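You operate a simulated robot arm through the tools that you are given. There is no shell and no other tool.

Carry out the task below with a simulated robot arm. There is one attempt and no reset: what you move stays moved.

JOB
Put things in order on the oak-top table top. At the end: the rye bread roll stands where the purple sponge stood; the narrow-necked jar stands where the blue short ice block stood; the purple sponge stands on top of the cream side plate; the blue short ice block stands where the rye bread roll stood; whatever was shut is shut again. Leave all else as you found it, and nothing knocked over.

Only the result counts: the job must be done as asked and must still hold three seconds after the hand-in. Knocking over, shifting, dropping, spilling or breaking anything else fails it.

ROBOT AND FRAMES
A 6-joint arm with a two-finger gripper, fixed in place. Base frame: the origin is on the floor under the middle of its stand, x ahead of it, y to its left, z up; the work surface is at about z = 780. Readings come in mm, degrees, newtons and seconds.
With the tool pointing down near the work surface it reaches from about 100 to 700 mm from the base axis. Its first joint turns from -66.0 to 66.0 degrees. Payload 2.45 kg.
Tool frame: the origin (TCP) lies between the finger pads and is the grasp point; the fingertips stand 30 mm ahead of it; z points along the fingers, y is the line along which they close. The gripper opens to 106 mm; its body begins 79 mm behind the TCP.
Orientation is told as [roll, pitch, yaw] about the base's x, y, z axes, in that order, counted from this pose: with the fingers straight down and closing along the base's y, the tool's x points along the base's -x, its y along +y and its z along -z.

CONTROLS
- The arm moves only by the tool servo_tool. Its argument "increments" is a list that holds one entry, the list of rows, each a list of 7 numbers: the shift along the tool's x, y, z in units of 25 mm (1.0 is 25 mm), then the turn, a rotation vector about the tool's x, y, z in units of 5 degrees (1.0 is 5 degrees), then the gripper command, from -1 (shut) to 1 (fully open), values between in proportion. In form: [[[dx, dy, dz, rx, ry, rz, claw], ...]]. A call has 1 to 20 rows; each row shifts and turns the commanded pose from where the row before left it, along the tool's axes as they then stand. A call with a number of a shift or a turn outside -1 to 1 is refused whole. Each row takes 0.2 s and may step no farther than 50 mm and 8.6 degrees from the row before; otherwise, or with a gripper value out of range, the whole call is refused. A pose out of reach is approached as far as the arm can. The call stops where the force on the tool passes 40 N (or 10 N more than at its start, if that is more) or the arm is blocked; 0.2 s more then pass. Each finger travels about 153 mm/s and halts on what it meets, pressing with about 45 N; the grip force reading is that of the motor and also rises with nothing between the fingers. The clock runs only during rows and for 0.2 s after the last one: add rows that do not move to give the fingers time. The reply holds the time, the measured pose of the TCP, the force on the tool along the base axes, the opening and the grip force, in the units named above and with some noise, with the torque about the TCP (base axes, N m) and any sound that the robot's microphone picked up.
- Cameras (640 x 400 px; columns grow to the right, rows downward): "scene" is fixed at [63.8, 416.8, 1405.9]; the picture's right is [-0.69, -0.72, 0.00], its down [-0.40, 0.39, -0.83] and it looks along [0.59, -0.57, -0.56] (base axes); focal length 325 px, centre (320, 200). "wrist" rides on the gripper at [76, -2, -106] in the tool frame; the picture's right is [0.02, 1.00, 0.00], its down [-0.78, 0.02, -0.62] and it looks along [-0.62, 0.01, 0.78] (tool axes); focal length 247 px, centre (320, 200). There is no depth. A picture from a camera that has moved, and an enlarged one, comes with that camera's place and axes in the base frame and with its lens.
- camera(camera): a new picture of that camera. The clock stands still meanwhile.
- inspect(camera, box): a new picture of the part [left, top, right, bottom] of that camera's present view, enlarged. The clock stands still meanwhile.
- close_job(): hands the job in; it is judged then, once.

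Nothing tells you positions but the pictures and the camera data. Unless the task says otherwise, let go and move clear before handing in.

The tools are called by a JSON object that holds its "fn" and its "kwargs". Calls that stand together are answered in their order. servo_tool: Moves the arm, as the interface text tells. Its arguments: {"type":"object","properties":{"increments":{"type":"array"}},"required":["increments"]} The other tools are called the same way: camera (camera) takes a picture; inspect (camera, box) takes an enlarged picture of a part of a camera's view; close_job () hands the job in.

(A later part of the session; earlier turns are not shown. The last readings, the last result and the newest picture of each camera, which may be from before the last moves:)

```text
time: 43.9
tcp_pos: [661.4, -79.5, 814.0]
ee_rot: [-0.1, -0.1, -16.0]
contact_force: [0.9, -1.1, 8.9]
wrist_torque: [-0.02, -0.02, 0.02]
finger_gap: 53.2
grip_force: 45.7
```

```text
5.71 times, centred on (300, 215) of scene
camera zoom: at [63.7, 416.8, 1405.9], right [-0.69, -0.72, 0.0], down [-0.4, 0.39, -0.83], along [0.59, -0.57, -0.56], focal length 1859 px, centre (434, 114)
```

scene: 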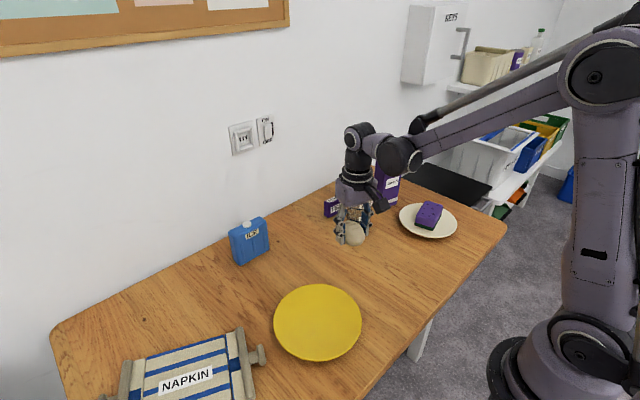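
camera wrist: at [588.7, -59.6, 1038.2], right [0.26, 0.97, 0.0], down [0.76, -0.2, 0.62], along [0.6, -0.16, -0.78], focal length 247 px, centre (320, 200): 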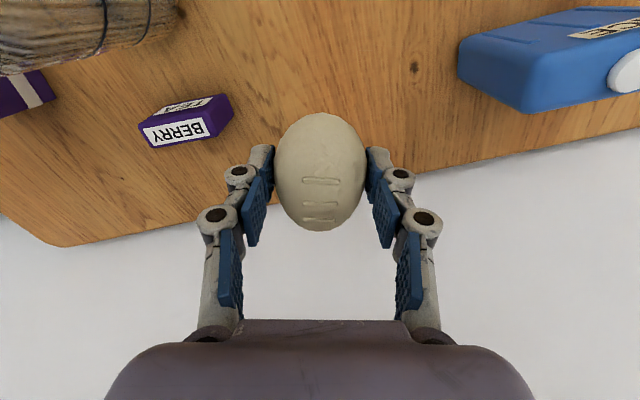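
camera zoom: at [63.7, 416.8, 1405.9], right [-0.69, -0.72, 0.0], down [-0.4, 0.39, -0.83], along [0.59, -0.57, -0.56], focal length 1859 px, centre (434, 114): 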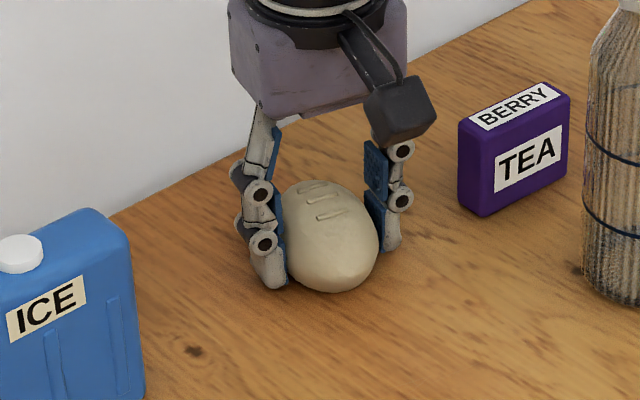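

The roll touches the table. I'll release and rise straight up.

{"fn": "servo_tool", "kwargs": {"increments": [[[0, 0, 0, 0, 0, 0, 0.1], [0, 0, 0, 0, 0, 0, 0.25], [0, 0, 0, 0, 0, 0, 0.45], [0, 0, 0, 0, 0, 0, 0.45], [0, 0, -0.3, 0, 0, 0, 0.45], [0, 0, -0.7, 0, 0, 0, 0.45], [0, 0, -0.9, 0, 0, 0, 0.45], [0, 0, -0.9, 0, 0, 0, 0.45], [0, 0, -0.9, 0, 0, 0, 0.45], [0, 0, -0.9, 0, 0, 0, 0.45], [0, 0, 0, 0, 0, 0, 0.45]]]}}

{"fn": "camera", "kwargs": {"camera": "wrist"}}

{"fn": "inspect", "kwargs": {"camera": "scene", "box": [220, 160, 380, 280]}}

```text
time: 46.3
tcp_pos: [660.1, -79.4, 928.7]
ee_rot: [0.0, -0.1, -15.9]
contact_force: [-0.8, 0.4, -0.6]
wrist_torque: [0.02, -0.05, -0.02]
finger_gap: 77.1
grip_force: 0.0
```

```text
taken
camera wrist: at [586.9, -60.0, 1034.6], right [0.26, 0.97, 0.0], down [0.76, -0.2, 0.62], along [0.6, -0.16, -0.78], focal length 247 px, centre (320, 200)
```

wrist: 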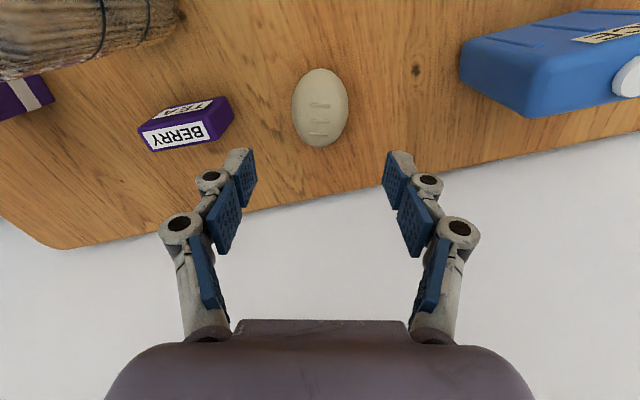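

```text
3.33 times, centred on (300, 220) of scene
camera zoom: at [63.8, 416.8, 1405.9], right [-0.69, -0.72, 0.0], down [-0.4, 0.39, -0.83], along [0.59, -0.57, -0.56], focal length 1084 px, centre (387, 133)
```

zoom: 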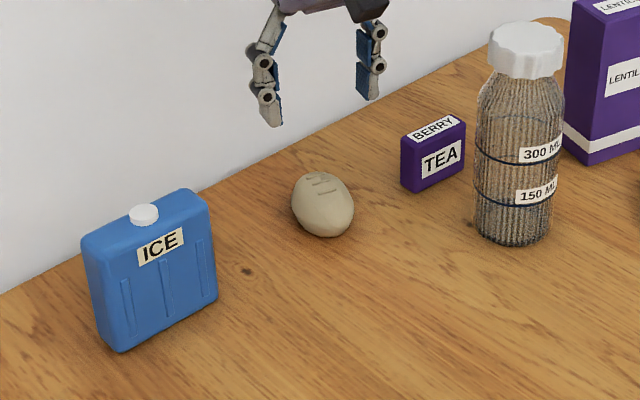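

The roll stands where the sponge was. Next is the ice block; I'll back off to a view with yaw 0 to measure it precisely.

{"fn": "servo_tool", "kwargs": {"increments": [[[0.93, 0.4864, -0.28, 0, 0, 0, 0.45], [0.93, 0.4864, -0.28, 0, 0, 0, 0.45], [0.93, 0.4864, -0.28, 0, 0, 0, 0.45], [0.93, 0.4864, -0.28, 0, 0, 0, 0.45], [0.93, 0.4864, -0.28, 0, 0, 0, 0.45], [0.93, 0.4864, -0.28, 0, 0, 0, 0.45], [0.93, 0.4864, -0.28, 0, 0, 0, 0.45], [0.93, 0.4864, -0.28, 0, 0, 0, 0.45], [0.93, 0.4864, -0.28, 0, 0, 0, 0.45], [0.93, 0.4864, -0.28, 0, 0, 0, 0.45], [0, 0, 0, 0, 0, -0.8, 0.45], [0, 0, 0, 0, 0, -0.8, 0.45], [0, 0, 0, 0, 0, -0.8, 0.45], [0, 0, 0, 0, 0, -0.8, 0.45], [0, 0, 0, 0, 0, 0, 0.45], [0, 0, 0, 0, 0, 0, 0.45]]]}}

{"fn": "camera", "kwargs": {"camera": "wrist"}}

{"fn": "inspect", "kwargs": {"camera": "wrist", "box": [250, 130, 410, 250]}}

```text
time: 49.7
tcp_pos: [469.9, 101.8, 997.8]
ee_rot: [0.0, -0.1, -0.1]
contact_force: [0.1, 0.3, -0.3]
wrist_torque: [-0.02, 0.03, -0.02]
finger_gap: 76.9
grip_force: 0.0
```

```text
taken
camera wrist: at [395.6, 99.9, 1103.3], right [-0.02, 1.0, 0.0], down [0.78, 0.02, 0.62], along [0.62, 0.01, -0.78], focal length 247 px, centre (320, 200)
```

wrist: 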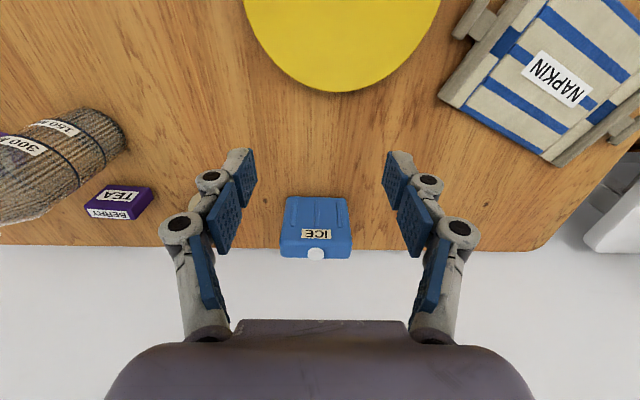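

```text
3.33 times, centred on (330, 190) of wrist
camera zoom: at [395.6, 99.9, 1103.3], right [-0.02, 1.0, 0.0], down [0.78, 0.02, 0.62], along [0.62, 0.01, -0.78], focal length 823 px, centre (287, 233)
```

zoom: 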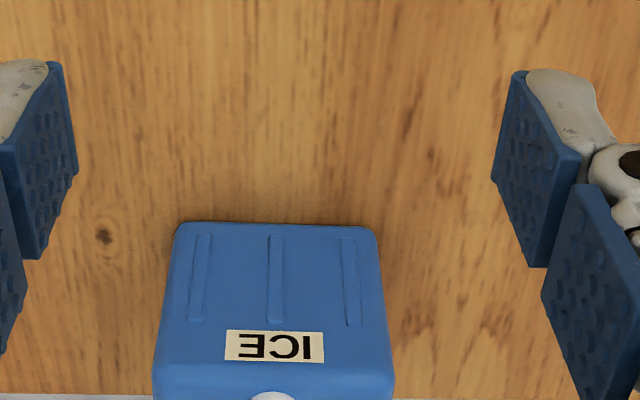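

{"fn": "inspect", "kwargs": {"camera": "wrist", "box": [265, 185, 370, 270]}}

{"fn": "inspect", "kwargs": {"camera": "scene", "box": [215, 205, 285, 275]}}

```text
4.71 times, centred on (318, 228) of wrist
camera zoom: at [395.6, 99.9, 1103.3], right [-0.02, 1.0, 0.0], down [0.78, 0.02, 0.62], along [0.62, 0.01, -0.78], focal length 1162 px, centre (332, 71)
```

zoom: 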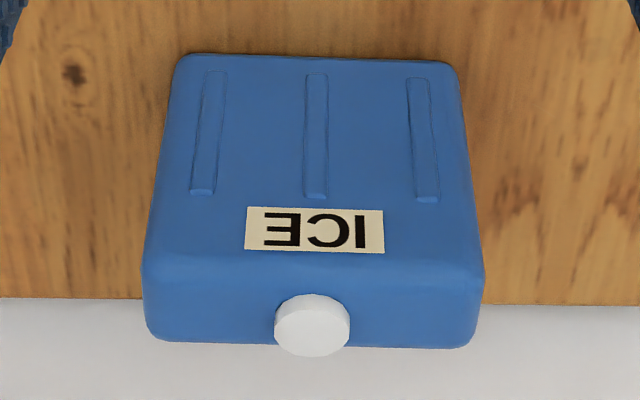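

```text
5.71 times, centred on (250, 240) of scene
camera zoom: at [63.8, 416.8, 1405.9], right [-0.69, -0.72, 0.0], down [-0.4, 0.39, -0.83], along [0.59, -0.57, -0.56], focal length 1859 px, centre (720, -29)
```

zoom: 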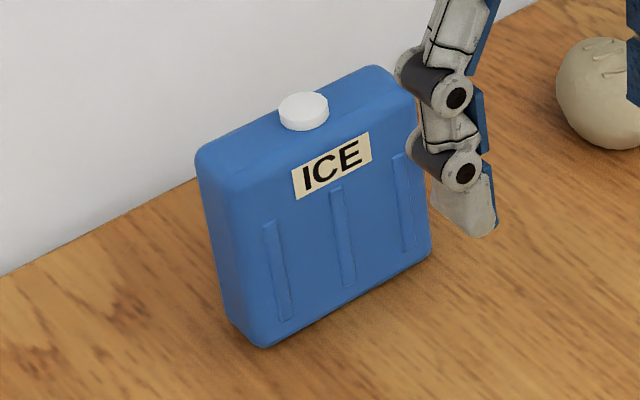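

The ice block spans about x 648–687, y 50–149, with its top near z 873, so its centre is about (667,99.5). I'll rotate to yaw -90° to close across its thickness.

{"fn": "servo_tool", "kwargs": {"increments": [[[0, 0, 0, 0, 0, 1, 0.45], [0, 0, 0, 0, 0, 1, 0.45], [0, 0, 0, 0, 0, 1, 0.45], [0, 0, 0, 0, 0, 1, 0.45], [0, 0, 0, 0, 0, 1, 0.45], [0, 0, 0, 0, 0, 1, 0.45], [0, 0, 0, 0, 0, 1, 0.45], [0, 0, 0, 0, 0, 1, 0.45], [0, 0, 0, 0, 0, 1, 0.45], [0, 0, 0, 0, 0, 1, 0.45], [0, 0, 0, 0, 0, 1, 0.45], [0, 0, 0, 0, 0, 1, 0.45], [0, 0, 0, 0, 0, 1, 0.45], [0, 0, 0, 0, 0, 1, 0.45], [0, 0, 0, 0, 0, 1, 0.45], [0, 0, 0, 0, 0, 1, 0.45], [0, 0, 0, 0, 0, 1, 0.45], [0, 0, 0, 0, 0, 1, 0.45], [0, 0, 0, 0, 0, 0, 0.45]]]}}

```text
time: 53.7
tcp_pos: [472.8, 101.1, 997.8]
ee_rot: [0.1, 0.0, -90.1]
contact_force: [0.3, -0.4, -0.1]
wrist_torque: [0.0, -0.02, 0.01]
finger_gap: 76.8
grip_force: 0.1
```

{"fn": "servo_tool", "kwargs": {"increments": [[[-0.0095, 0.978, 0.24, 0, 0, 0, 0.45], [-0.0095, 0.978, 0.24, 0, 0, 0, 0.45], [-0.0095, 0.978, 0.24, 0, 0, 0, 0.45], [-0.0095, 0.978, 0.24, 0, 0, 0, 0.45], [-0.0095, 0.978, 0.24, 0, 0, 0, 0.45], [-0.0095, 0.978, 0.24, 0, 0, 0, 0.45], [-0.0095, 0.978, 0.24, 0, 0, 0, 0.45], [-0.0095, 0.978, 0.24, 0, 0, 0, 0.45], [0, 0, 0, 0, 0, 0, 0.45], [0, 0, 0, 0, 0, 0, 0.45]]]}}

{"fn": "camera", "kwargs": {"camera": "wrist"}}

{"fn": "inspect", "kwargs": {"camera": "scene", "box": [190, 120, 330, 280]}}

```text
time: 55.9
tcp_pos: [667.2, 98.8, 949.0]
ee_rot: [0.2, -0.1, -90.0]
contact_force: [0.3, -0.3, -0.2]
wrist_torque: [-0.03, -0.01, -0.01]
finger_gap: 76.7
grip_force: 0.0
```

```text
taken
camera wrist: at [666.6, 176.0, 1056.0], right [1.0, 0.02, 0.0], down [0.02, -0.78, 0.62], along [0.01, -0.62, -0.78], focal length 247 px, centre (320, 200)
```

wrist: 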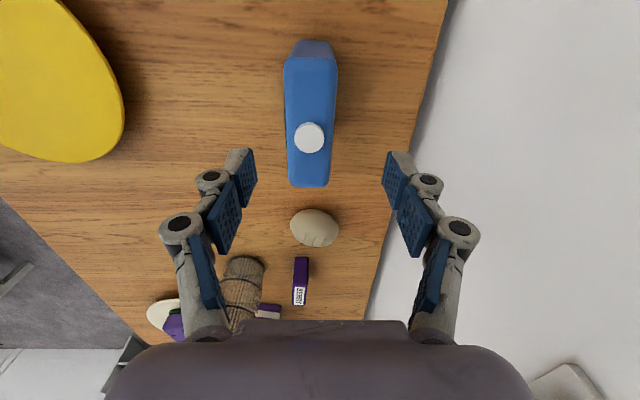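

```text
2.50 times, centred on (260, 200) of scene
camera zoom: at [63.8, 416.8, 1405.9], right [-0.69, -0.72, 0.0], down [-0.4, 0.39, -0.83], along [0.59, -0.57, -0.56], focal length 813 px, centre (470, 200)
```

zoom: 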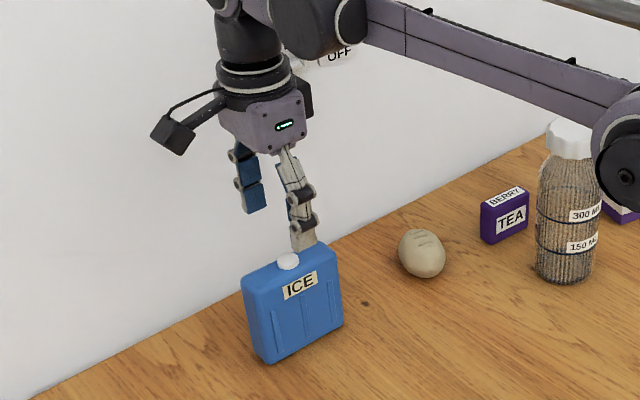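

{"fn": "inspect", "kwargs": {"camera": "wrist", "box": [230, 20, 410, 200]}}

```text
2.22 times, centred on (320, 110) of wrist
camera zoom: at [666.6, 176.0, 1056.0], right [1.0, 0.02, 0.0], down [0.02, -0.78, 0.62], along [0.01, -0.62, -0.78], focal length 549 px, centre (320, 400)
```

zoom: 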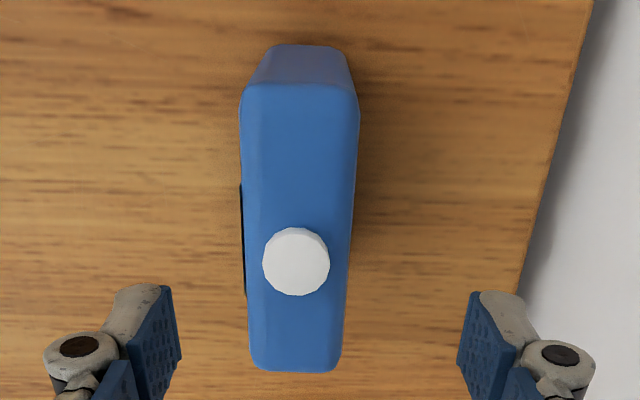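

A closer look puts the block's centre about 8 mm nearer in x, at about (660,99.5) with the top near z 880. I'll correct for that and descend to a grasp height of 836.

{"fn": "servo_tool", "kwargs": {"increments": [[[0, -0.32, 0, 0, 0, 0, 0.45], [0, 0, 0.8, 0, 0, 0, 0.45], [0, 0, 0.9, 0, 0, 0, 0.45], [0, 0, 0.9, 0, 0, 0, 0.45], [0, 0, 0.9, 0, 0, 0, 0.45], [0, 0, 0.6, 0, 0, 0, 0.45], [0, 0, 0.42, 0, 0, 0, 0.45], [0, 0, 0, 0, 0, 0, 0.45], [0, 0, 0, 0, 0, 0, 0.45]]]}}

{"fn": "camera", "kwargs": {"camera": "wrist"}}

{"fn": "inspect", "kwargs": {"camera": "scene", "box": [190, 170, 310, 280]}}

```text
time: 57.9
tcp_pos: [658.5, 99.4, 837.9]
ee_rot: [0.1, 0.0, -90.1]
contact_force: [1.0, 0.5, -0.7]
wrist_torque: [0.0, 0.02, -0.01]
finger_gap: 76.6
grip_force: 0.1
```

```text
taken
camera wrist: at [657.5, 176.0, 943.0], right [1.0, 0.02, 0.0], down [0.02, -0.78, 0.62], along [0.02, -0.62, -0.78], focal length 247 px, centre (320, 200)
```

wrist: 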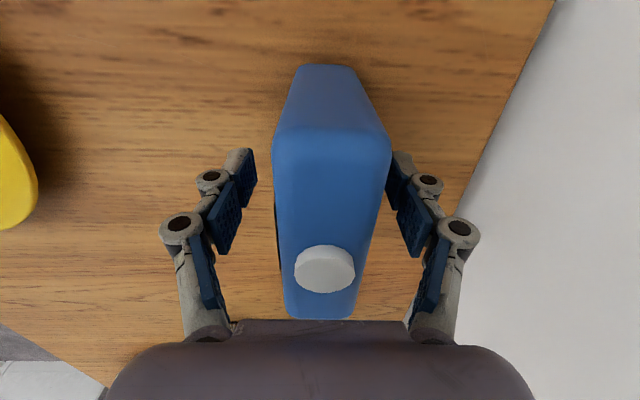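

```text
3.64 times, centred on (250, 225) of scene
camera zoom: at [63.8, 416.8, 1405.9], right [-0.69, -0.72, 0.0], down [-0.4, 0.39, -0.83], along [0.59, -0.57, -0.56], focal length 1183 px, centre (574, 109)
```

zoom: 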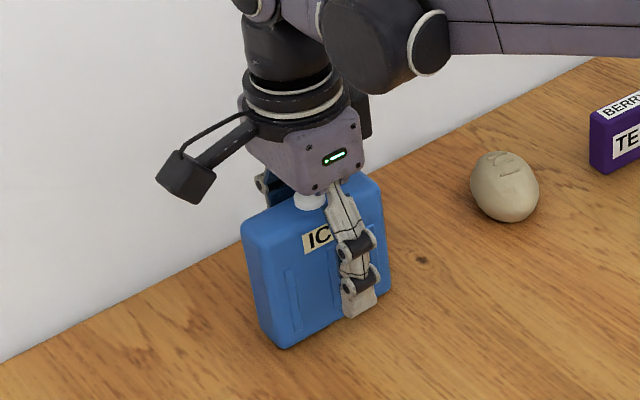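

The fingers straddle the block with the cap centred. I'll close the gripper.

{"fn": "servo_tool", "kwargs": {"increments": [[[0, 0.06, 0, 0, 0, 0, 0.2], [0, 0, 0, 0, 0, 0, -0.1], [0, 0, 0, 0, 0, 0, -1], [0, 0, 0, 0, 0, 0, -1], [0, 0, 0, 0, 0, 0, -1]]]}}

{"fn": "camera", "kwargs": {"camera": "wrist"}}

```text
time: 59.1
tcp_pos: [661.4, 98.7, 837.6]
ee_rot: [0.2, 0.0, -89.9]
contact_force: [-0.5, 0.8, 1.0]
wrist_torque: [-0.01, 0.11, -0.05]
finger_gap: 35.4
grip_force: 45.2
```

```text
taken
camera wrist: at [659.6, 175.5, 943.6], right [1.0, 0.02, 0.0], down [0.01, -0.78, 0.62], along [0.01, -0.62, -0.78], focal length 247 px, centre (320, 200)
```

wrist: 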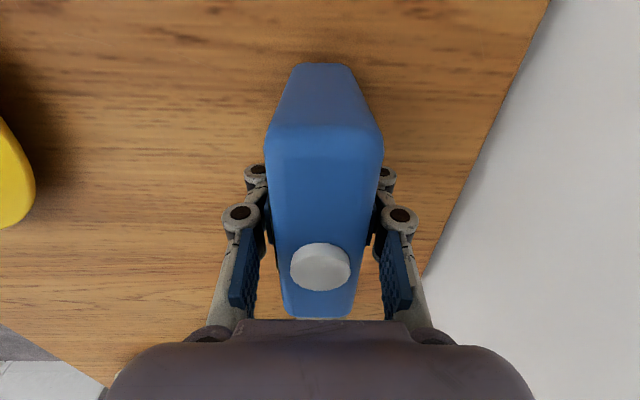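

The block is gripped (35 mm gap). I'll lift it 100 mm and check that it hangs straight.

{"fn": "servo_tool", "kwargs": {"increments": [[[0, 0, -0.3, 0, 0, 0, -1], [0, 0, -0.7, 0, 0, 0, -1], [0, 0, -0.9, 0, 0, 0, -1], [0, 0, -0.9, 0, 0, 0, -1], [0, 0, -0.9, 0, 0, 0, -1], [0, 0, -0.3, 0, 0, 0, -1], [0, 0, 0, 0, 0, 0, -1]]]}}

{"fn": "inspect", "kwargs": {"camera": "scene", "box": [190, 130, 330, 280]}}

{"fn": "camera", "kwargs": {"camera": "wrist"}}

```text
time: 60.7
tcp_pos: [661.4, 98.8, 936.1]
ee_rot: [0.1, -0.1, -90.0]
contact_force: [0.3, 0.5, -2.2]
wrist_torque: [-0.01, 0.01, -0.03]
finger_gap: 35.4
grip_force: 44.9
```

```text
2.67 times, centred on (260, 205) of scene
camera zoom: at [63.9, 416.8, 1405.9], right [-0.69, -0.72, 0.0], down [-0.4, 0.39, -0.83], along [0.59, -0.57, -0.56], focal length 868 px, centre (480, 187)
```

zoom: 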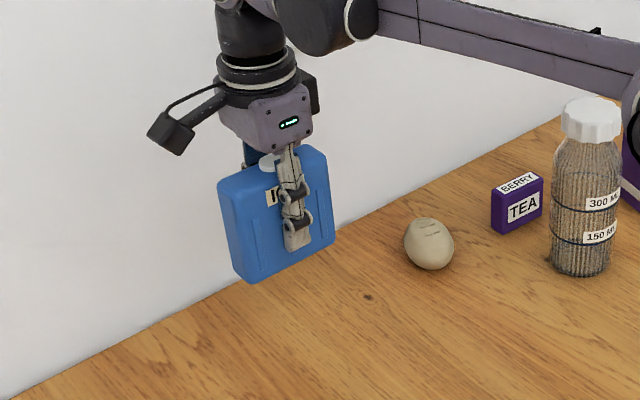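

```text
taken
camera wrist: at [660.1, 175.3, 1043.3], right [1.0, 0.02, 0.0], down [0.01, -0.78, 0.62], along [0.01, -0.62, -0.78], focal length 247 px, centre (320, 200)
```

wrist: 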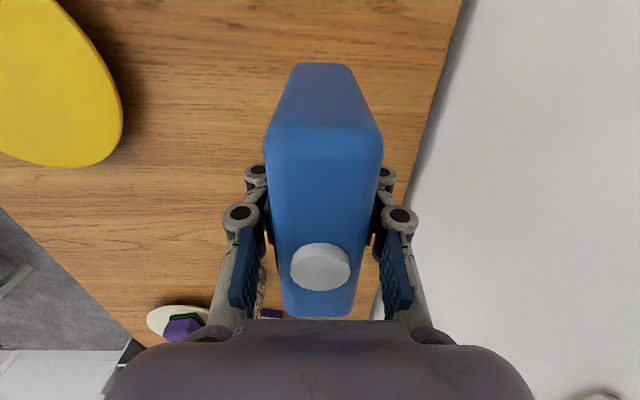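

Held straight. I'll carry it back and across to the roll's old spot at (397.5,-180), well clear of jar and roll.

{"fn": "servo_tool", "kwargs": {"increments": [[[-0.24, -0.964, 0, 0, 0, 0, -1], [-0.24, -0.964, 0, 0, 0, 0, -1], [-0.24, -0.964, 0, 0, 0, 0, -1], [-0.24, -0.964, 0, 0, 0, 0, -1], [-0.24, -0.964, 0, 0, 0, 0, -1], [-0.24, -0.964, 0, 0, 0, 0, -1], [-0.24, -0.964, 0, 0, 0, 0, -1], [-0.24, -0.964, 0, 0, 0, 0, -1], [-0.24, -0.964, 0, 0, 0, 0, -1], [-0.24, -0.964, 0, 0, 0, 0, -1], [0, 0, 0, 0, 0, 0, -1]]]}}

{"fn": "servo_tool", "kwargs": {"increments": [[[-0.878, -0.088, 0, 0, 0, 0, -1], [-0.878, -0.088, 0, 0, 0, 0, -1], [-0.878, -0.088, 0, 0, 0, 0, -1], [-0.878, -0.088, 0, 0, 0, 0, -1], [-0.878, -0.088, 0, 0, 0, 0, -1], [-0.878, -0.088, 0, 0, 0, 0, -1], [-0.878, -0.088, 0, 0, 0, 0, -1], [-0.878, -0.088, 0, 0, 0, 0, -1], [-0.878, -0.088, 0, 0, 0, 0, -1], [-0.878, -0.088, 0, 0, 0, 0, -1], [0, 0, 0, 0, 0, 0, -1], [0, 0, 0, 0, 0, 0, -1]]]}}

{"fn": "camera", "kwargs": {"camera": "scene"}}

{"fn": "camera", "kwargs": {"camera": "wrist"}}

```text
time: 63.1
tcp_pos: [419.1, 39.0, 937.9]
ee_rot: [0.2, -0.1, -90.0]
contact_force: [-1.4, 0.7, -2.2]
wrist_torque: [-0.03, -0.03, 0.01]
finger_gap: 35.1
grip_force: 44.6
```

```text
time: 65.7
tcp_pos: [400.1, -178.0, 935.8]
ee_rot: [0.2, 0.0, -89.9]
contact_force: [0.1, 0.2, -3.3]
wrist_torque: [0.05, 0.03, 0.0]
finger_gap: 35.2
grip_force: 45.3
```

```text
taken
```

scene: 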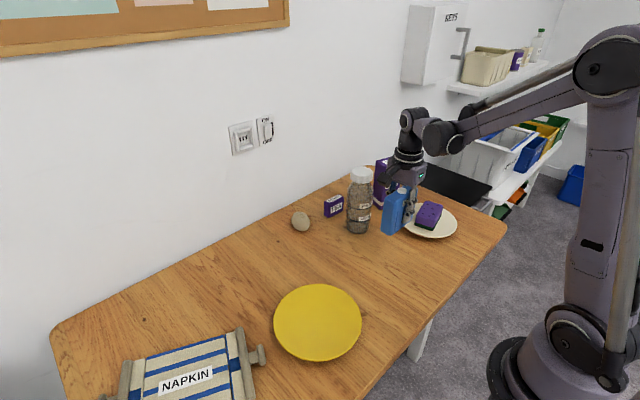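

```text
taken
camera wrist: at [397.4, -102.1, 1042.3], right [1.0, 0.02, 0.0], down [0.02, -0.78, 0.62], along [0.02, -0.62, -0.78], focal length 247 px, centre (320, 200)
```

wrist: 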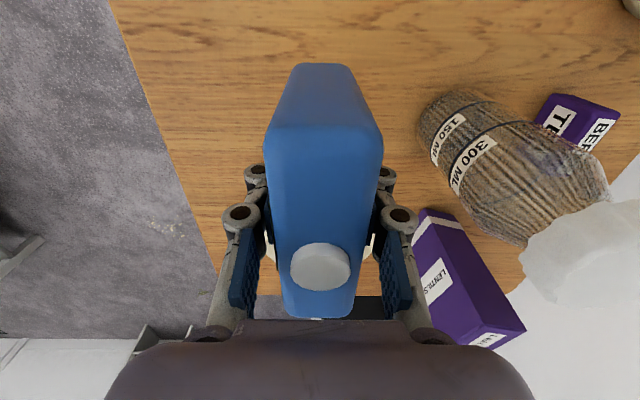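

In position above the roll's old spot. I'll lower to just above the table.

{"fn": "servo_tool", "kwargs": {"increments": [[[0, 0, 0.8, 0, 0, 0, -1], [0, 0, 0.9, 0, 0, 0, -1], [0, 0, 0.9, 0, 0, 0, -1], [0, 0, 0.7, 0, 0, 0, -1], [0, 0, 0.4, 0, 0, 0, -1], [0, 0, 0.14, 0, 0, 0, -1], [0, 0, 0, 0, 0, 0, -1], [0, 0, 0, 0, 0, 0, -1]]]}}

```text
time: 67.5
tcp_pos: [397.6, -179.0, 840.8]
ee_rot: [0.1, 0.0, -90.0]
contact_force: [0.0, -0.1, -2.6]
wrist_torque: [0.04, 0.02, 0.01]
finger_gap: 35.4
grip_force: 45.0
```

{"fn": "servo_tool", "kwargs": {"increments": [[[0, 0, 0.06, 0, 0, 0, -1], [0, 0, 0.04, 0, 0, 0, -1], [0, 0, 0, 0, 0, 0, -1]]]}}

```text
time: 68.3
tcp_pos: [398.4, -180.0, 836.7]
ee_rot: [0.0, 0.0, -90.0]
contact_force: [-1.1, -0.4, -2.5]
wrist_torque: [0.02, 0.01, 0.0]
finger_gap: 35.3
grip_force: 45.0
```

{"fn": "servo_tool", "kwargs": {"increments": [[[0, 0, 0.04, 0, 0, 0, -1], [0, 0, 0, 0, 0, 0, -1]]]}}

```text
time: 68.9
tcp_pos: [398.3, -179.6, 837.7]
ee_rot: [0.0, -0.1, -90.0]
contact_force: [0.2, -0.8, -3.5]
wrist_torque: [-0.03, -0.04, 0.03]
finger_gap: 35.2
grip_force: 44.5
```

{"fn": "servo_tool", "kwargs": {"increments": [[[0, 0, 0.04, 0, 0, 0, -1], [0, 0, 0, 0, 0, 0, -1]]]}}

{"fn": "inspect", "kwargs": {"camera": "scene", "box": [350, 170, 450, 260]}}

```text
time: 69.5
tcp_pos: [396.8, -178.8, 836.1]
ee_rot: [0.2, 0.0, -89.9]
contact_force: [-0.9, 0.6, 35.1]
wrist_torque: [0.06, 0.06, -0.05]
finger_gap: 35.4
grip_force: 44.8
```

```text
4.44 times, centred on (400, 215) of scene
camera zoom: at [63.4, 417.0, 1405.8], right [-0.69, -0.72, 0.0], down [-0.4, 0.39, -0.83], along [0.59, -0.57, -0.56], focal length 1446 px, centre (-36, 133)
```

zoom: 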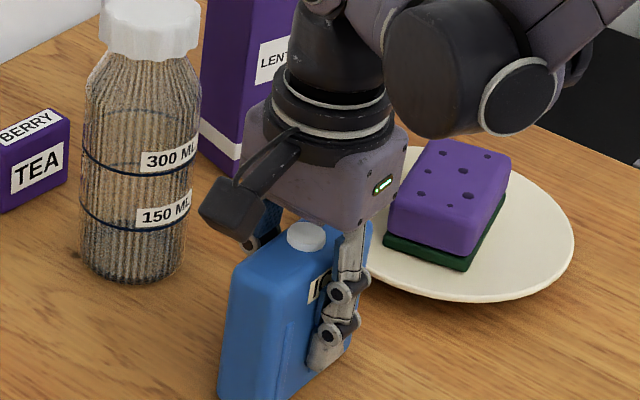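

The block is on the table (35 N pressing). I'll release and rise straight up.

{"fn": "servo_tool", "kwargs": {"increments": [[[0, 0, -0.02, 0, 0, 0, -0.2], [0, 0, 0, 0, 0, 0, 0.0], [0, 0, 0, 0, 0, 0, 0.2], [0, 0, 0, 0, 0, 0, 0.4], [0, 0, 0, 0, 0, 0, 0.4], [0, 0, -0.4, 0, 0, 0, 0.4], [0, 0, -0.8, 0, 0, 0, 0.4], [0, 0, -0.9, 0, 0, 0, 0.4], [0, 0, -0.9, 0, 0, 0, 0.4], [0, 0, -0.9, 0, 0, 0, 0.4], [0, 0, -0.9, 0, 0, 0, 0.4], [0, 0, -0.8, 0, 0, 0, 0.4], [0, 0, -0.8, 0, 0, 0, 0.4], [0, 0, 0, 0, 0, 0, 0.4]]]}}

{"fn": "camera", "kwargs": {"camera": "wrist"}}

{"fn": "camera", "kwargs": {"camera": "scene"}}

```text
time: 72.5
tcp_pos: [399.2, -178.2, 996.8]
ee_rot: [0.0, 0.0, -90.0]
contact_force: [0.4, 1.0, 0.6]
wrist_torque: [0.0, 0.01, 0.04]
finger_gap: 74.2
grip_force: 0.1
```

```text
taken
camera wrist: at [398.3, -101.7, 1103.6], right [1.0, 0.02, 0.0], down [0.02, -0.78, 0.62], along [0.02, -0.62, -0.78], focal length 247 px, centre (320, 200)
```

wrist: 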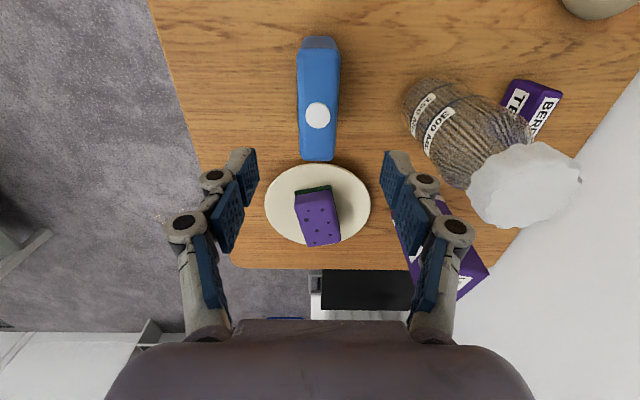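

```text
taken
```

scene: 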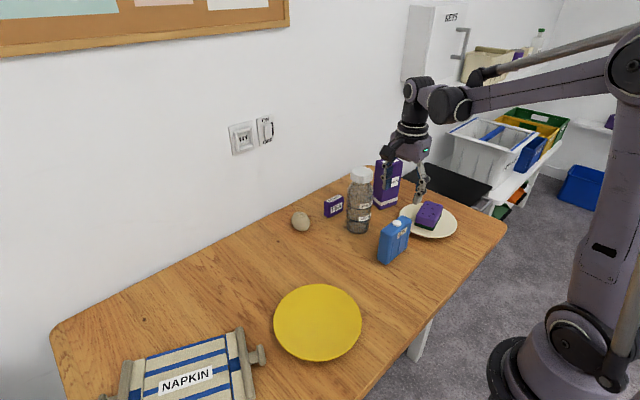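

The ice block stands at the roll's old place. Now for the jar: I'll rise above it and look at it from the left to measure its axis and cap.

{"fn": "servo_tool", "kwargs": {"increments": [[[0, 0, -0.93, 0, 0, 0, 0.8], [0, 0, -0.93, 0, 0, 0, 0.8], [0, 0, -0.93, 0, 0, 0, 0.8], [0, 0, -0.93, 0, 0, 0, 0.8], [0.927, 0.947, 0, 0, 0, 0, 0.8], [0.927, 0.947, 0, 0, 0, 0, 0.8], [0.927, 0.947, 0, 0, 0, 0, 0.8], [0.927, 0.947, 0, 0, 0, 0, 0.8], [0.927, 0.947, 0, 0, 0, 0, 0.8], [0.927, 0.947, 0, 0, 0, 0, 0.8], [0, 0, 0, 0, 0, 0, 0.8], [0, 0, 0, 0, 0, 0, 0.8]]]}}

{"fn": "camera", "kwargs": {"camera": "wrist"}}

{"fn": "inspect", "kwargs": {"camera": "wrist", "box": [240, 120, 420, 280]}}

```text
time: 75.1
tcp_pos: [537.9, -40.1, 1090.7]
ee_rot: [0.0, 0.0, -90.1]
contact_force: [0.5, -0.9, -0.4]
wrist_torque: [-0.01, 0.01, -0.04]
finger_gap: 95.4
grip_force: 0.0
```

```text
taken
camera wrist: at [537.0, 37.3, 1196.5], right [1.0, 0.02, 0.0], down [0.01, -0.78, 0.62], along [0.01, -0.62, -0.78], focal length 247 px, centre (320, 200)
```

wrist: 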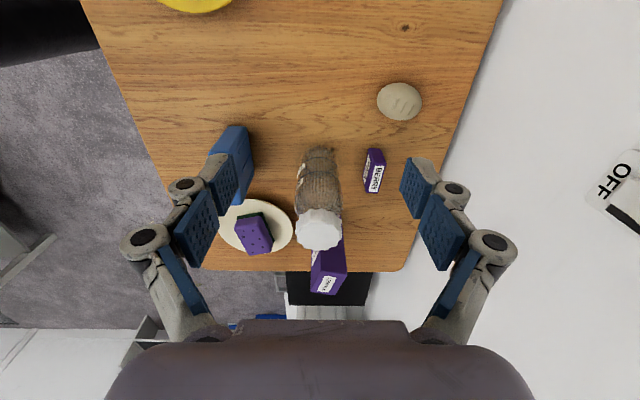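

```text
2.50 times, centred on (330, 200) of wrist
camera zoom: at [537.0, 37.3, 1196.5], right [1.0, 0.02, 0.0], down [0.01, -0.78, 0.62], along [0.01, -0.62, -0.78], focal length 617 px, centre (295, 200)
```

zoom: 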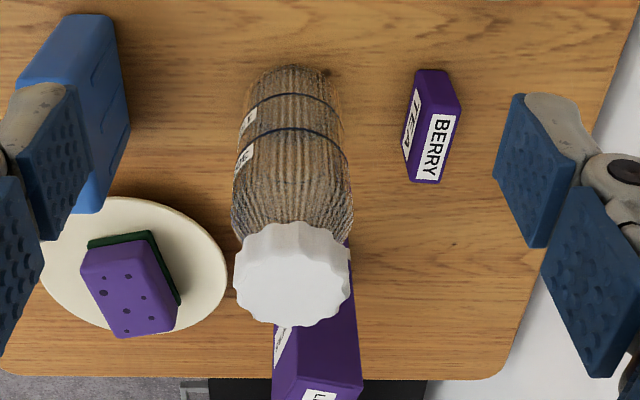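

The jar axis is at about (540,-202), its cap top near z 970, and the body is cylindrical below about z 912. I'll move over it and descend partway with the gripper fully open.

{"fn": "servo_tool", "kwargs": {"increments": [[[-0.9257, 0, 0, 0, 0, 0, 1], [-0.9257, 0, 0, 0, 0, 0, 1], [-0.9257, 0, 0, 0, 0, 0, 1], [-0.9257, 0, 0, 0, 0, 0, 1], [-0.9257, 0, 0, 0, 0, 0, 1], [-0.9257, 0, 0, 0, 0, 0, 1], [-0.9257, 0, 0, 0, 0, 0, 1], [0, 0, 0.8, 0, 0, 0, 1], [0, 0, 0.8, 0, 0, 0, 1], [0, 0, 0.8, 0, 0, 0, 1], [0, 0, 0.4, 0, 0, 0, 1], [0, 0, 0, 0, 0, 0, 1], [0, 0, 0, 0, 0, 0, 1]]]}}

{"fn": "camera", "kwargs": {"camera": "wrist"}}

{"fn": "inspect", "kwargs": {"camera": "scene", "box": [320, 110, 440, 250]}}

```text
time: 77.9
tcp_pos: [539.5, -201.5, 1018.8]
ee_rot: [0.1, 0.0, -89.9]
contact_force: [0.4, 0.1, 0.1]
wrist_torque: [-0.02, -0.01, -0.01]
finger_gap: 105.7
grip_force: 0.2
```

```text
taken
camera wrist: at [538.9, -124.6, 1125.3], right [1.0, 0.02, 0.0], down [0.02, -0.78, 0.62], along [0.02, -0.62, -0.78], focal length 247 px, centre (320, 200)
```

wrist: 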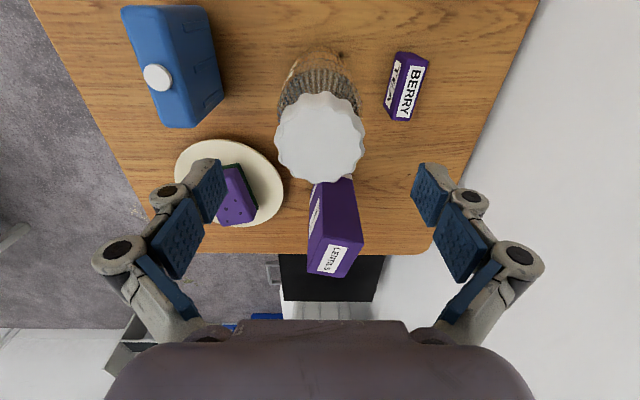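

```text
2.86 times, centred on (380, 180) of scene
camera zoom: at [63.8, 416.8, 1405.9], right [-0.69, -0.72, 0.0], down [-0.4, 0.39, -0.83], along [0.59, -0.57, -0.56], focal length 930 px, centre (149, 257)
```

zoom: 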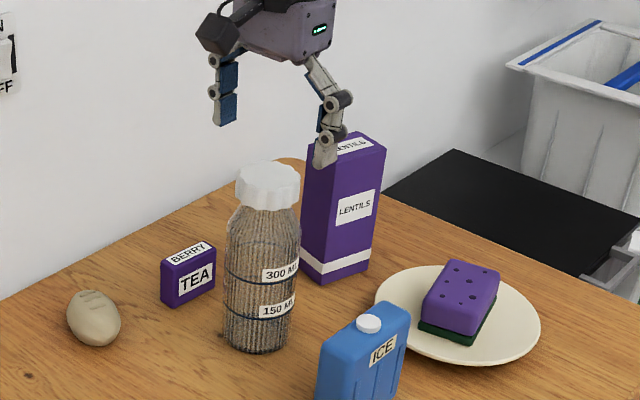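

The gripper is well centred on the jar. I'll descend towards grasp height in two stages.

{"fn": "servo_tool", "kwargs": {"increments": [[[0, 0, 0.8, 0, 0, 0, 1], [0, 0, 0.8, 0, 0, 0, 1], [0, 0, 0.8, 0, 0, 0, 1], [0, 0, 0.8, 0, 0, 0, 1], [0, 0, 0.6, 0, 0, 0, 1], [0, 0, 0.3, 0, 0, 0, 1], [0, 0, 0, 0, 0, 0, 1]]]}}

{"fn": "camera", "kwargs": {"camera": "wrist"}}

{"fn": "inspect", "kwargs": {"camera": "scene", "box": [320, 130, 420, 250]}}

```text
time: 79.5
tcp_pos: [539.3, -200.8, 916.3]
ee_rot: [0.1, 0.0, -90.0]
contact_force: [-0.1, 0.5, 0.3]
wrist_torque: [0.0, -0.01, -0.01]
finger_gap: 106.1
grip_force: 0.0
```

```text
taken
camera wrist: at [537.5, -125.3, 1022.9], right [1.0, 0.02, 0.0], down [0.01, -0.78, 0.62], along [0.01, -0.62, -0.78], focal length 247 px, centre (320, 200)
```

wrist: 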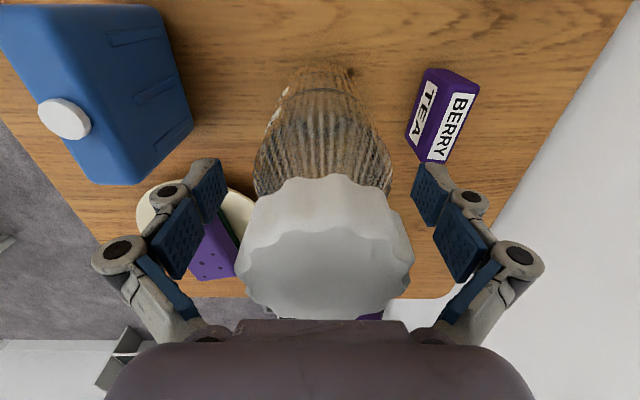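

```text
3.33 times, centred on (370, 190) of scene
camera zoom: at [63.8, 416.8, 1405.9], right [-0.69, -0.72, 0.0], down [-0.4, 0.39, -0.83], along [0.59, -0.57, -0.56], focal length 1084 px, centre (153, 233)
```

zoom: 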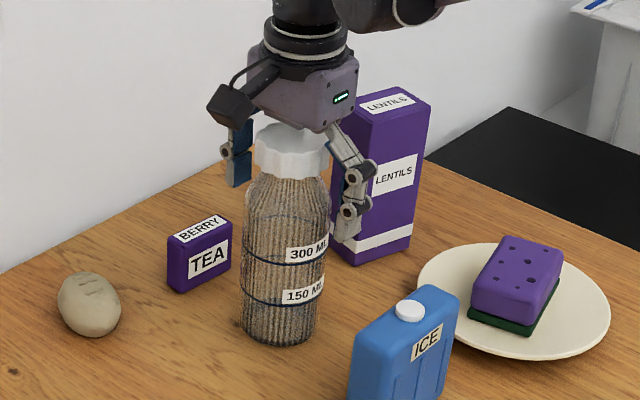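

About 25 mm still separates palm and cap. I'll go down the last 14 mm and close on the body.

{"fn": "servo_tool", "kwargs": {"increments": [[[0, 0.04, 0.3, 0, 0, 0, 1], [0, 0, 0.26, 0, 0, 0, 1], [0, 0, 0, 0, 0, 0, 1]]]}}

{"fn": "inspect", "kwargs": {"camera": "scene", "box": [330, 150, 410, 240]}}

```text
time: 80.3
tcp_pos: [539.1, -201.6, 902.6]
ee_rot: [0.0, 0.1, -90.0]
contact_force: [0.1, 0.4, -0.4]
wrist_torque: [-0.02, 0.02, -0.01]
finger_gap: 106.4
grip_force: 0.0
```

```text
4.44 times, centred on (370, 195) of scene
camera zoom: at [63.8, 416.8, 1405.9], right [-0.69, -0.72, 0.0], down [-0.4, 0.39, -0.83], along [0.59, -0.57, -0.56], focal length 1446 px, centre (98, 222)
```

zoom: 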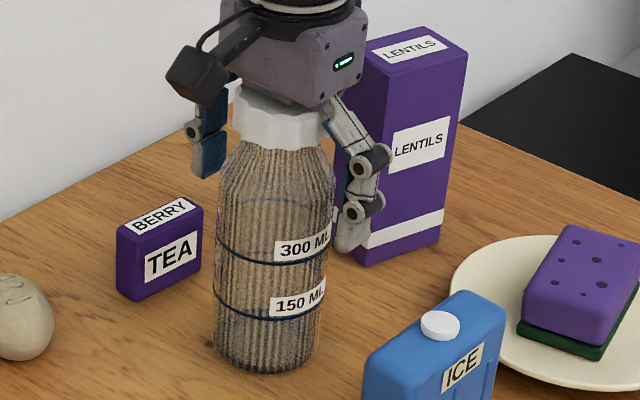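

{"fn": "servo_tool", "kwargs": {"increments": [[[0, 0, 0, 0, 0, 0, 0.6], [0, 0, 0, 0, 0, 0, 0.45], [0, 0, 0, 0, 0, 0, 0.3], [0, 0, 0, 0, 0, 0, -0.5], [0, 0, 0, 0, 0, 0, -1], [0, 0, 0, 0, 0, 0, -1]]]}}

{"fn": "camera", "kwargs": {"camera": "wrist"}}

{"fn": "inspect", "kwargs": {"camera": "scene", "box": [330, 150, 410, 240]}}

```text
time: 81.7
tcp_pos: [540.0, -200.8, 903.4]
ee_rot: [0.2, 0.0, -90.0]
contact_force: [2.5, -0.4, 15.6]
wrist_torque: [0.02, 0.19, 0.09]
finger_gap: 72.5
grip_force: 44.9
```

```text
taken
camera wrist: at [538.6, -124.9, 1009.5], right [1.0, 0.02, 0.0], down [0.01, -0.78, 0.62], along [0.02, -0.62, -0.78], focal length 247 px, centre (320, 200)
```

wrist: 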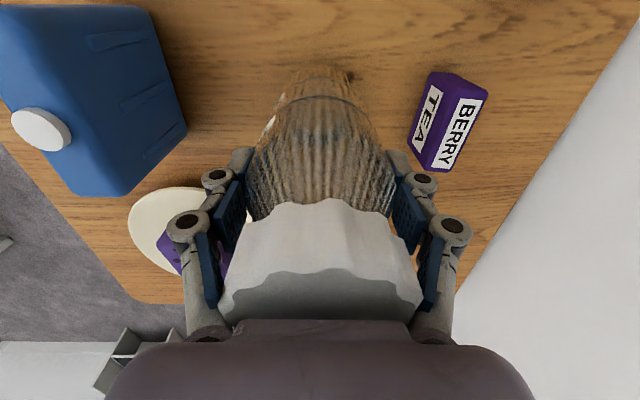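

```text
4.44 times, centred on (370, 195) of scene
camera zoom: at [63.6, 416.9, 1405.9], right [-0.69, -0.72, 0.0], down [-0.4, 0.39, -0.83], along [0.59, -0.57, -0.56], focal length 1446 px, centre (98, 222)
```

zoom: 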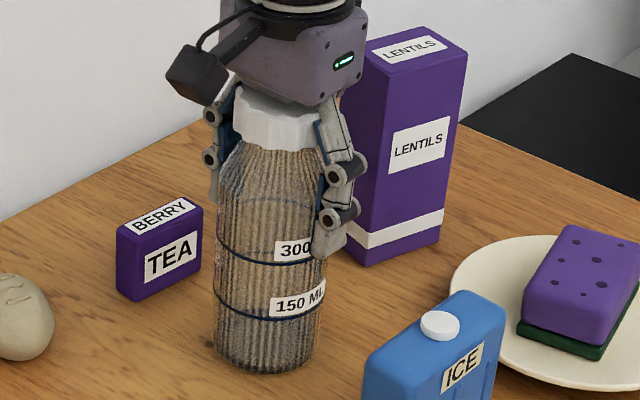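

The jar's body is gripped at 72.5 mm. I'll lift a little first and check for slip.

{"fn": "servo_tool", "kwargs": {"increments": [[[0, 0, -0.2, 0, 0, 0, -1], [0, 0, -0.4, 0, 0, 0, -1], [0, 0, -0.4, 0, 0, 0, -1], [0, 0, 0, 0, 0, 0, -1]]]}}

{"fn": "inspect", "kwargs": {"camera": "scene", "box": [330, 150, 410, 240]}}

```text
time: 82.7
tcp_pos: [540.7, -202.4, 927.5]
ee_rot: [0.1, 0.0, -90.0]
contact_force: [-0.4, 0.5, -3.7]
wrist_torque: [0.0, -0.01, 0.0]
finger_gap: 72.2
grip_force: 44.9
```

```text
4.44 times, centred on (370, 195) of scene
camera zoom: at [63.9, 416.8, 1405.9], right [-0.69, -0.72, 0.0], down [-0.4, 0.39, -0.83], along [0.59, -0.57, -0.56], focal length 1446 px, centre (98, 222)
```

zoom: 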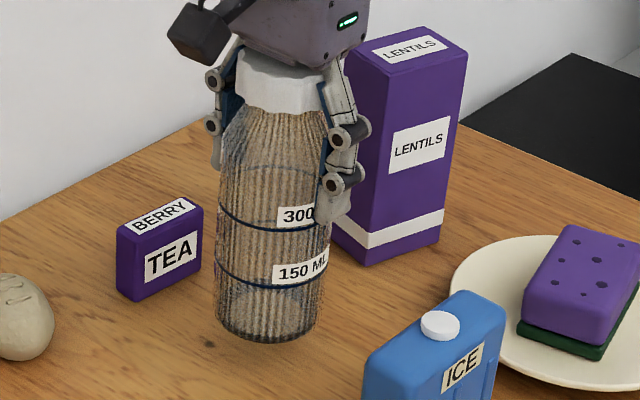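

Lifted cleanly with about 3.7 N of weight and no slip. I'll raise to about z 970 and carry it left, then forward to the ice block's old spot.

{"fn": "servo_tool", "kwargs": {"increments": [[[0, 0, -0.6, 0, 0, 0, -1], [0, 0, -0.6, 0, 0, 0, -1], [0, 0, -0.5, 0, 0, 0, -1], [0.5, 0, 0, 0, 0, 0, -1], [0.9, 0, 0, 0, 0, 0, -1], [0.9, 0, 0, 0, 0, 0, -1], [0.9, 0, 0, 0, 0, 0, -1], [0.9, 0, 0, 0, 0, 0, -1], [0.9, 0, 0, 0, 0, 0, -1], [0.9, 0, 0, 0, 0, 0, -1], [0.9, 0, 0, 0, 0, 0, -1], [0.9, 0, 0, 0, 0, 0, -1], [0.9, 0, 0, 0, 0, 0, -1], [0.9, 0, 0, 0, 0, 0, -1], [0.9, 0, 0, 0, 0, 0, -1], [0.9, 0, 0, 0, 0, 0, -1], [0.75, 0, 0, 0, 0, 0, -1], [0, 0, 0, 0, 0, 0, -1]]]}}

{"fn": "camera", "kwargs": {"camera": "scene"}}

```text
time: 86.5
tcp_pos: [542.1, 99.5, 969.9]
ee_rot: [0.1, 0.0, -90.0]
contact_force: [0.1, 0.0, -4.7]
wrist_torque: [-0.02, 0.0, 0.01]
finger_gap: 71.9
grip_force: 44.8
```

```text
taken
```

scene: 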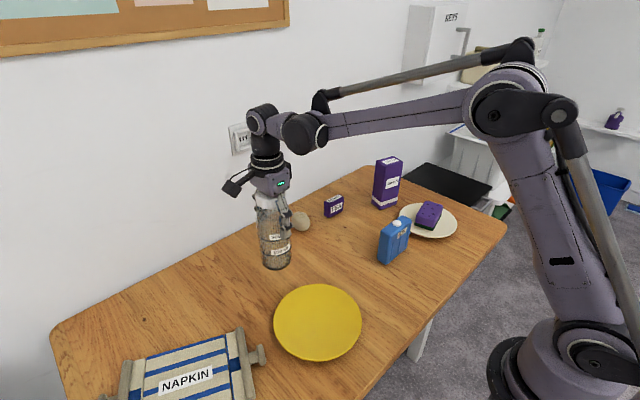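

The jar hangs upright. Moving forward 120 mm to above (661,99.5).

{"fn": "servo_tool", "kwargs": {"increments": [[[0, 0.5, 0, 0, 0, 0, -1], [0, 0.9, 0, 0, 0, 0, -1], [0, 0.9, 0, 0, 0, 0, -1], [0, 0.9, 0, 0, 0, 0, -1], [0, 0.9, 0, 0, 0, 0, -1], [0, 0.72, 0, 0, 0, 0, -1], [0, 0, 0, 0, 0, 0, -1], [0, 0, 0, 0, 0, 0, -1]]]}}

{"fn": "inspect", "kwargs": {"camera": "scene", "box": [180, 110, 340, 280]}}

{"fn": "camera", "kwargs": {"camera": "wrist"}}

```text
time: 88.3
tcp_pos: [660.6, 99.7, 971.6]
ee_rot: [0.0, -0.1, -90.0]
contact_force: [-0.1, 0.5, -4.3]
wrist_torque: [0.0, 0.03, 0.02]
finger_gap: 72.2
grip_force: 44.9
```

```text
2.35 times, centred on (260, 195) of scene
camera zoom: at [63.9, 416.8, 1405.9], right [-0.69, -0.72, 0.0], down [-0.4, 0.39, -0.83], along [0.59, -0.57, -0.56], focal length 766 px, centre (461, 212)
```

zoom: 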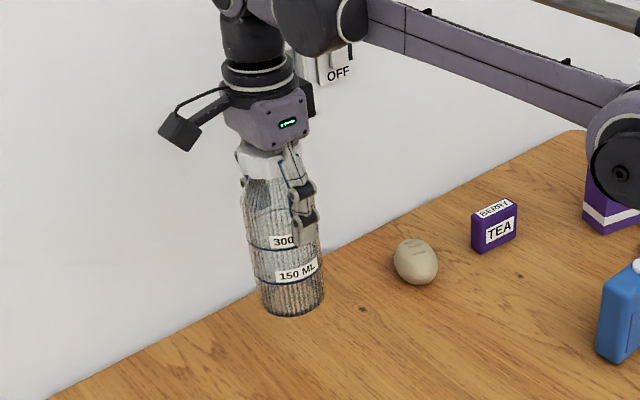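

```text
taken
camera wrist: at [659.7, 176.2, 1077.8], right [1.0, 0.02, 0.0], down [0.02, -0.78, 0.62], along [0.01, -0.62, -0.78], focal length 247 px, centre (320, 200)
```

wrist: 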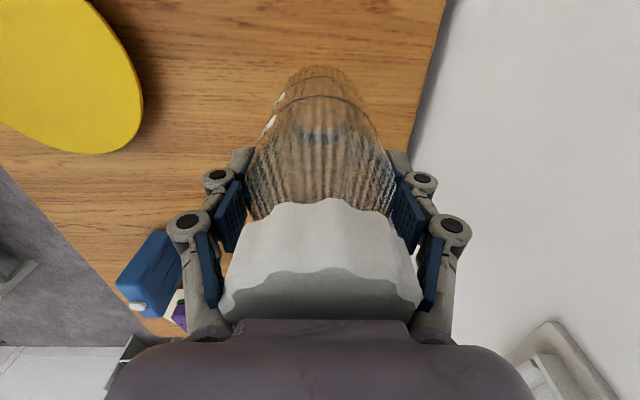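

Centred over the ice block's old spot. I'll lower until just above the table.

{"fn": "servo_tool", "kwargs": {"increments": [[[0, 0, 0.5, 0, 0, 0, -1], [0, 0, 0.7, 0, 0, 0, -1], [0, 0, 0.6, 0, 0, 0, -1], [0, 0, 0.4, 0, 0, 0, -1], [0, 0, 0.3, 0, 0, 0, -1], [0, 0, 0, 0, 0, 0, -1], [0, 0, 0, 0, 0, 0, -1]]]}}

{"fn": "inspect", "kwargs": {"camera": "scene", "box": [200, 160, 300, 280]}}

```text
time: 89.9
tcp_pos: [661.1, 99.7, 908.0]
ee_rot: [0.0, 0.0, -90.0]
contact_force: [-0.1, 0.3, -4.6]
wrist_torque: [0.0, -0.01, 0.0]
finger_gap: 72.1
grip_force: 45.1
```

```text
3.33 times, centred on (250, 220) of scene
camera zoom: at [63.9, 416.8, 1405.9], right [-0.69, -0.72, 0.0], down [-0.4, 0.39, -0.83], along [0.59, -0.57, -0.56], focal length 1084 px, centre (553, 133)
```

zoom: 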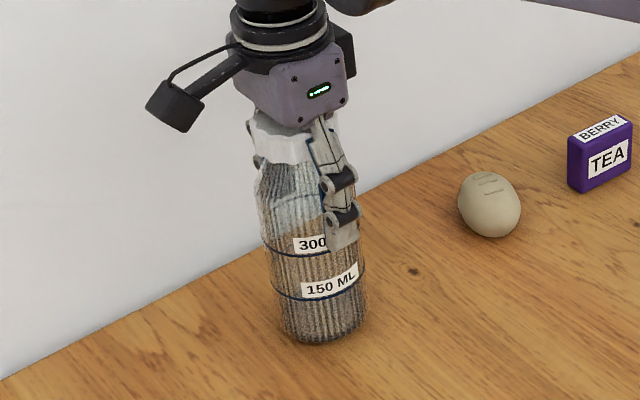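

{"fn": "servo_tool", "kwargs": {"increments": [[[0, 0, 0.06, 0, 0, 0, -1], [0, 0, 0.04, 0, 0, 0, -1], [0, 0, 0, 0, 0, 0, -1]]]}}

```text
time: 90.7
tcp_pos: [660.2, 99.0, 905.8]
ee_rot: [0.1, 0.0, -90.1]
contact_force: [-0.1, 0.4, -3.2]
wrist_torque: [0.02, -0.03, 0.03]
finger_gap: 72.1
grip_force: 44.8
```

{"fn": "servo_tool", "kwargs": {"increments": [[[0, 0, 0.04, 0, 0, 0, -1], [0, 0, 0, 0, 0, 0, -1]]]}}

```text
time: 91.3
tcp_pos: [661.5, 100.0, 903.5]
ee_rot: [0.1, 0.0, -89.9]
contact_force: [0.6, 0.6, -3.9]
wrist_torque: [-0.01, -0.02, 0.0]
finger_gap: 71.9
grip_force: 44.7
```

{"fn": "servo_tool", "kwargs": {"increments": [[[0, 0, 0.04, 0, 0, 0, -1], [0, 0, 0, 0, 0, 0, -1]]]}}

```text
time: 91.9
tcp_pos: [662.3, 100.1, 903.4]
ee_rot: [0.1, 0.0, -90.0]
contact_force: [-0.1, -0.6, -3.7]
wrist_torque: [0.01, -0.04, -0.01]
finger_gap: 72.0
grip_force: 44.9
```

{"fn": "servo_tool", "kwargs": {"increments": [[[0, 0, 0.04, 0, 0, 0, -1], [0, 0, 0, 0, 0, 0, -1]]]}}

```text
time: 92.5
tcp_pos: [661.8, 99.5, 903.3]
ee_rot: [0.2, 0.1, -90.0]
contact_force: [4.1, -0.2, 10.5]
wrist_torque: [-0.06, 0.04, 0.02]
finger_gap: 72.1
grip_force: 45.3
```

The jar rests on the table (about 10 N). I'll open slowly and check that it stands before rising.

{"fn": "servo_tool", "kwargs": {"increments": [[[0, 0, 0, 0, 0, 0, 0.36], [0, 0, 0, 0, 0, 0, 0.42], [0, 0, 0, 0, 0, 0, 0.5], [0, 0, 0, 0, 0, 0, 0.7], [0, 0, 0, 0, 0, 0, 0.95], [0, 0, 0, 0, 0, 0, 1], [0, 0, 0, 0, 0, 0, 1]]]}}

{"fn": "camera", "kwargs": {"camera": "wrist"}}

{"fn": "inspect", "kwargs": {"camera": "scene", "box": [200, 160, 300, 280]}}

```text
time: 94.1
tcp_pos: [661.1, 99.4, 903.6]
ee_rot: [0.1, 0.0, -90.0]
contact_force: [-0.3, -0.7, 0.4]
wrist_torque: [-0.01, 0.03, -0.02]
finger_gap: 105.8
grip_force: 0.1
```

```text
taken
camera wrist: at [660.4, 175.9, 1009.1], right [1.0, 0.02, 0.0], down [0.02, -0.78, 0.62], along [0.01, -0.62, -0.78], focal length 247 px, centre (320, 200)
```

wrist: 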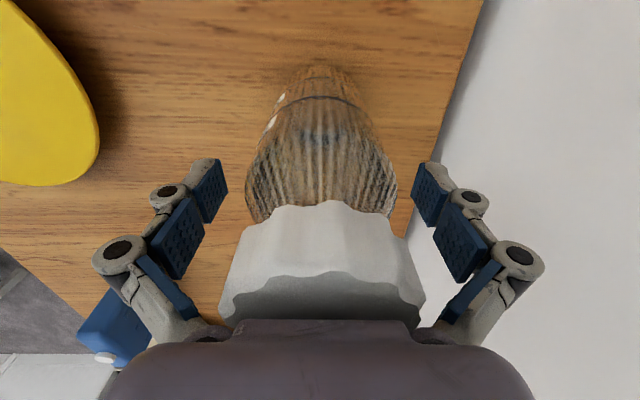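

```text
3.33 times, centred on (250, 220) of scene
camera zoom: at [63.8, 416.8, 1405.9], right [-0.69, -0.72, 0.0], down [-0.4, 0.39, -0.83], along [0.59, -0.57, -0.56], focal length 1084 px, centre (553, 133)
```

zoom: 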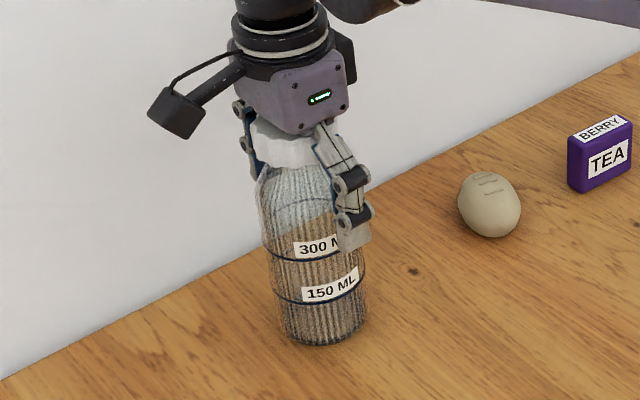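

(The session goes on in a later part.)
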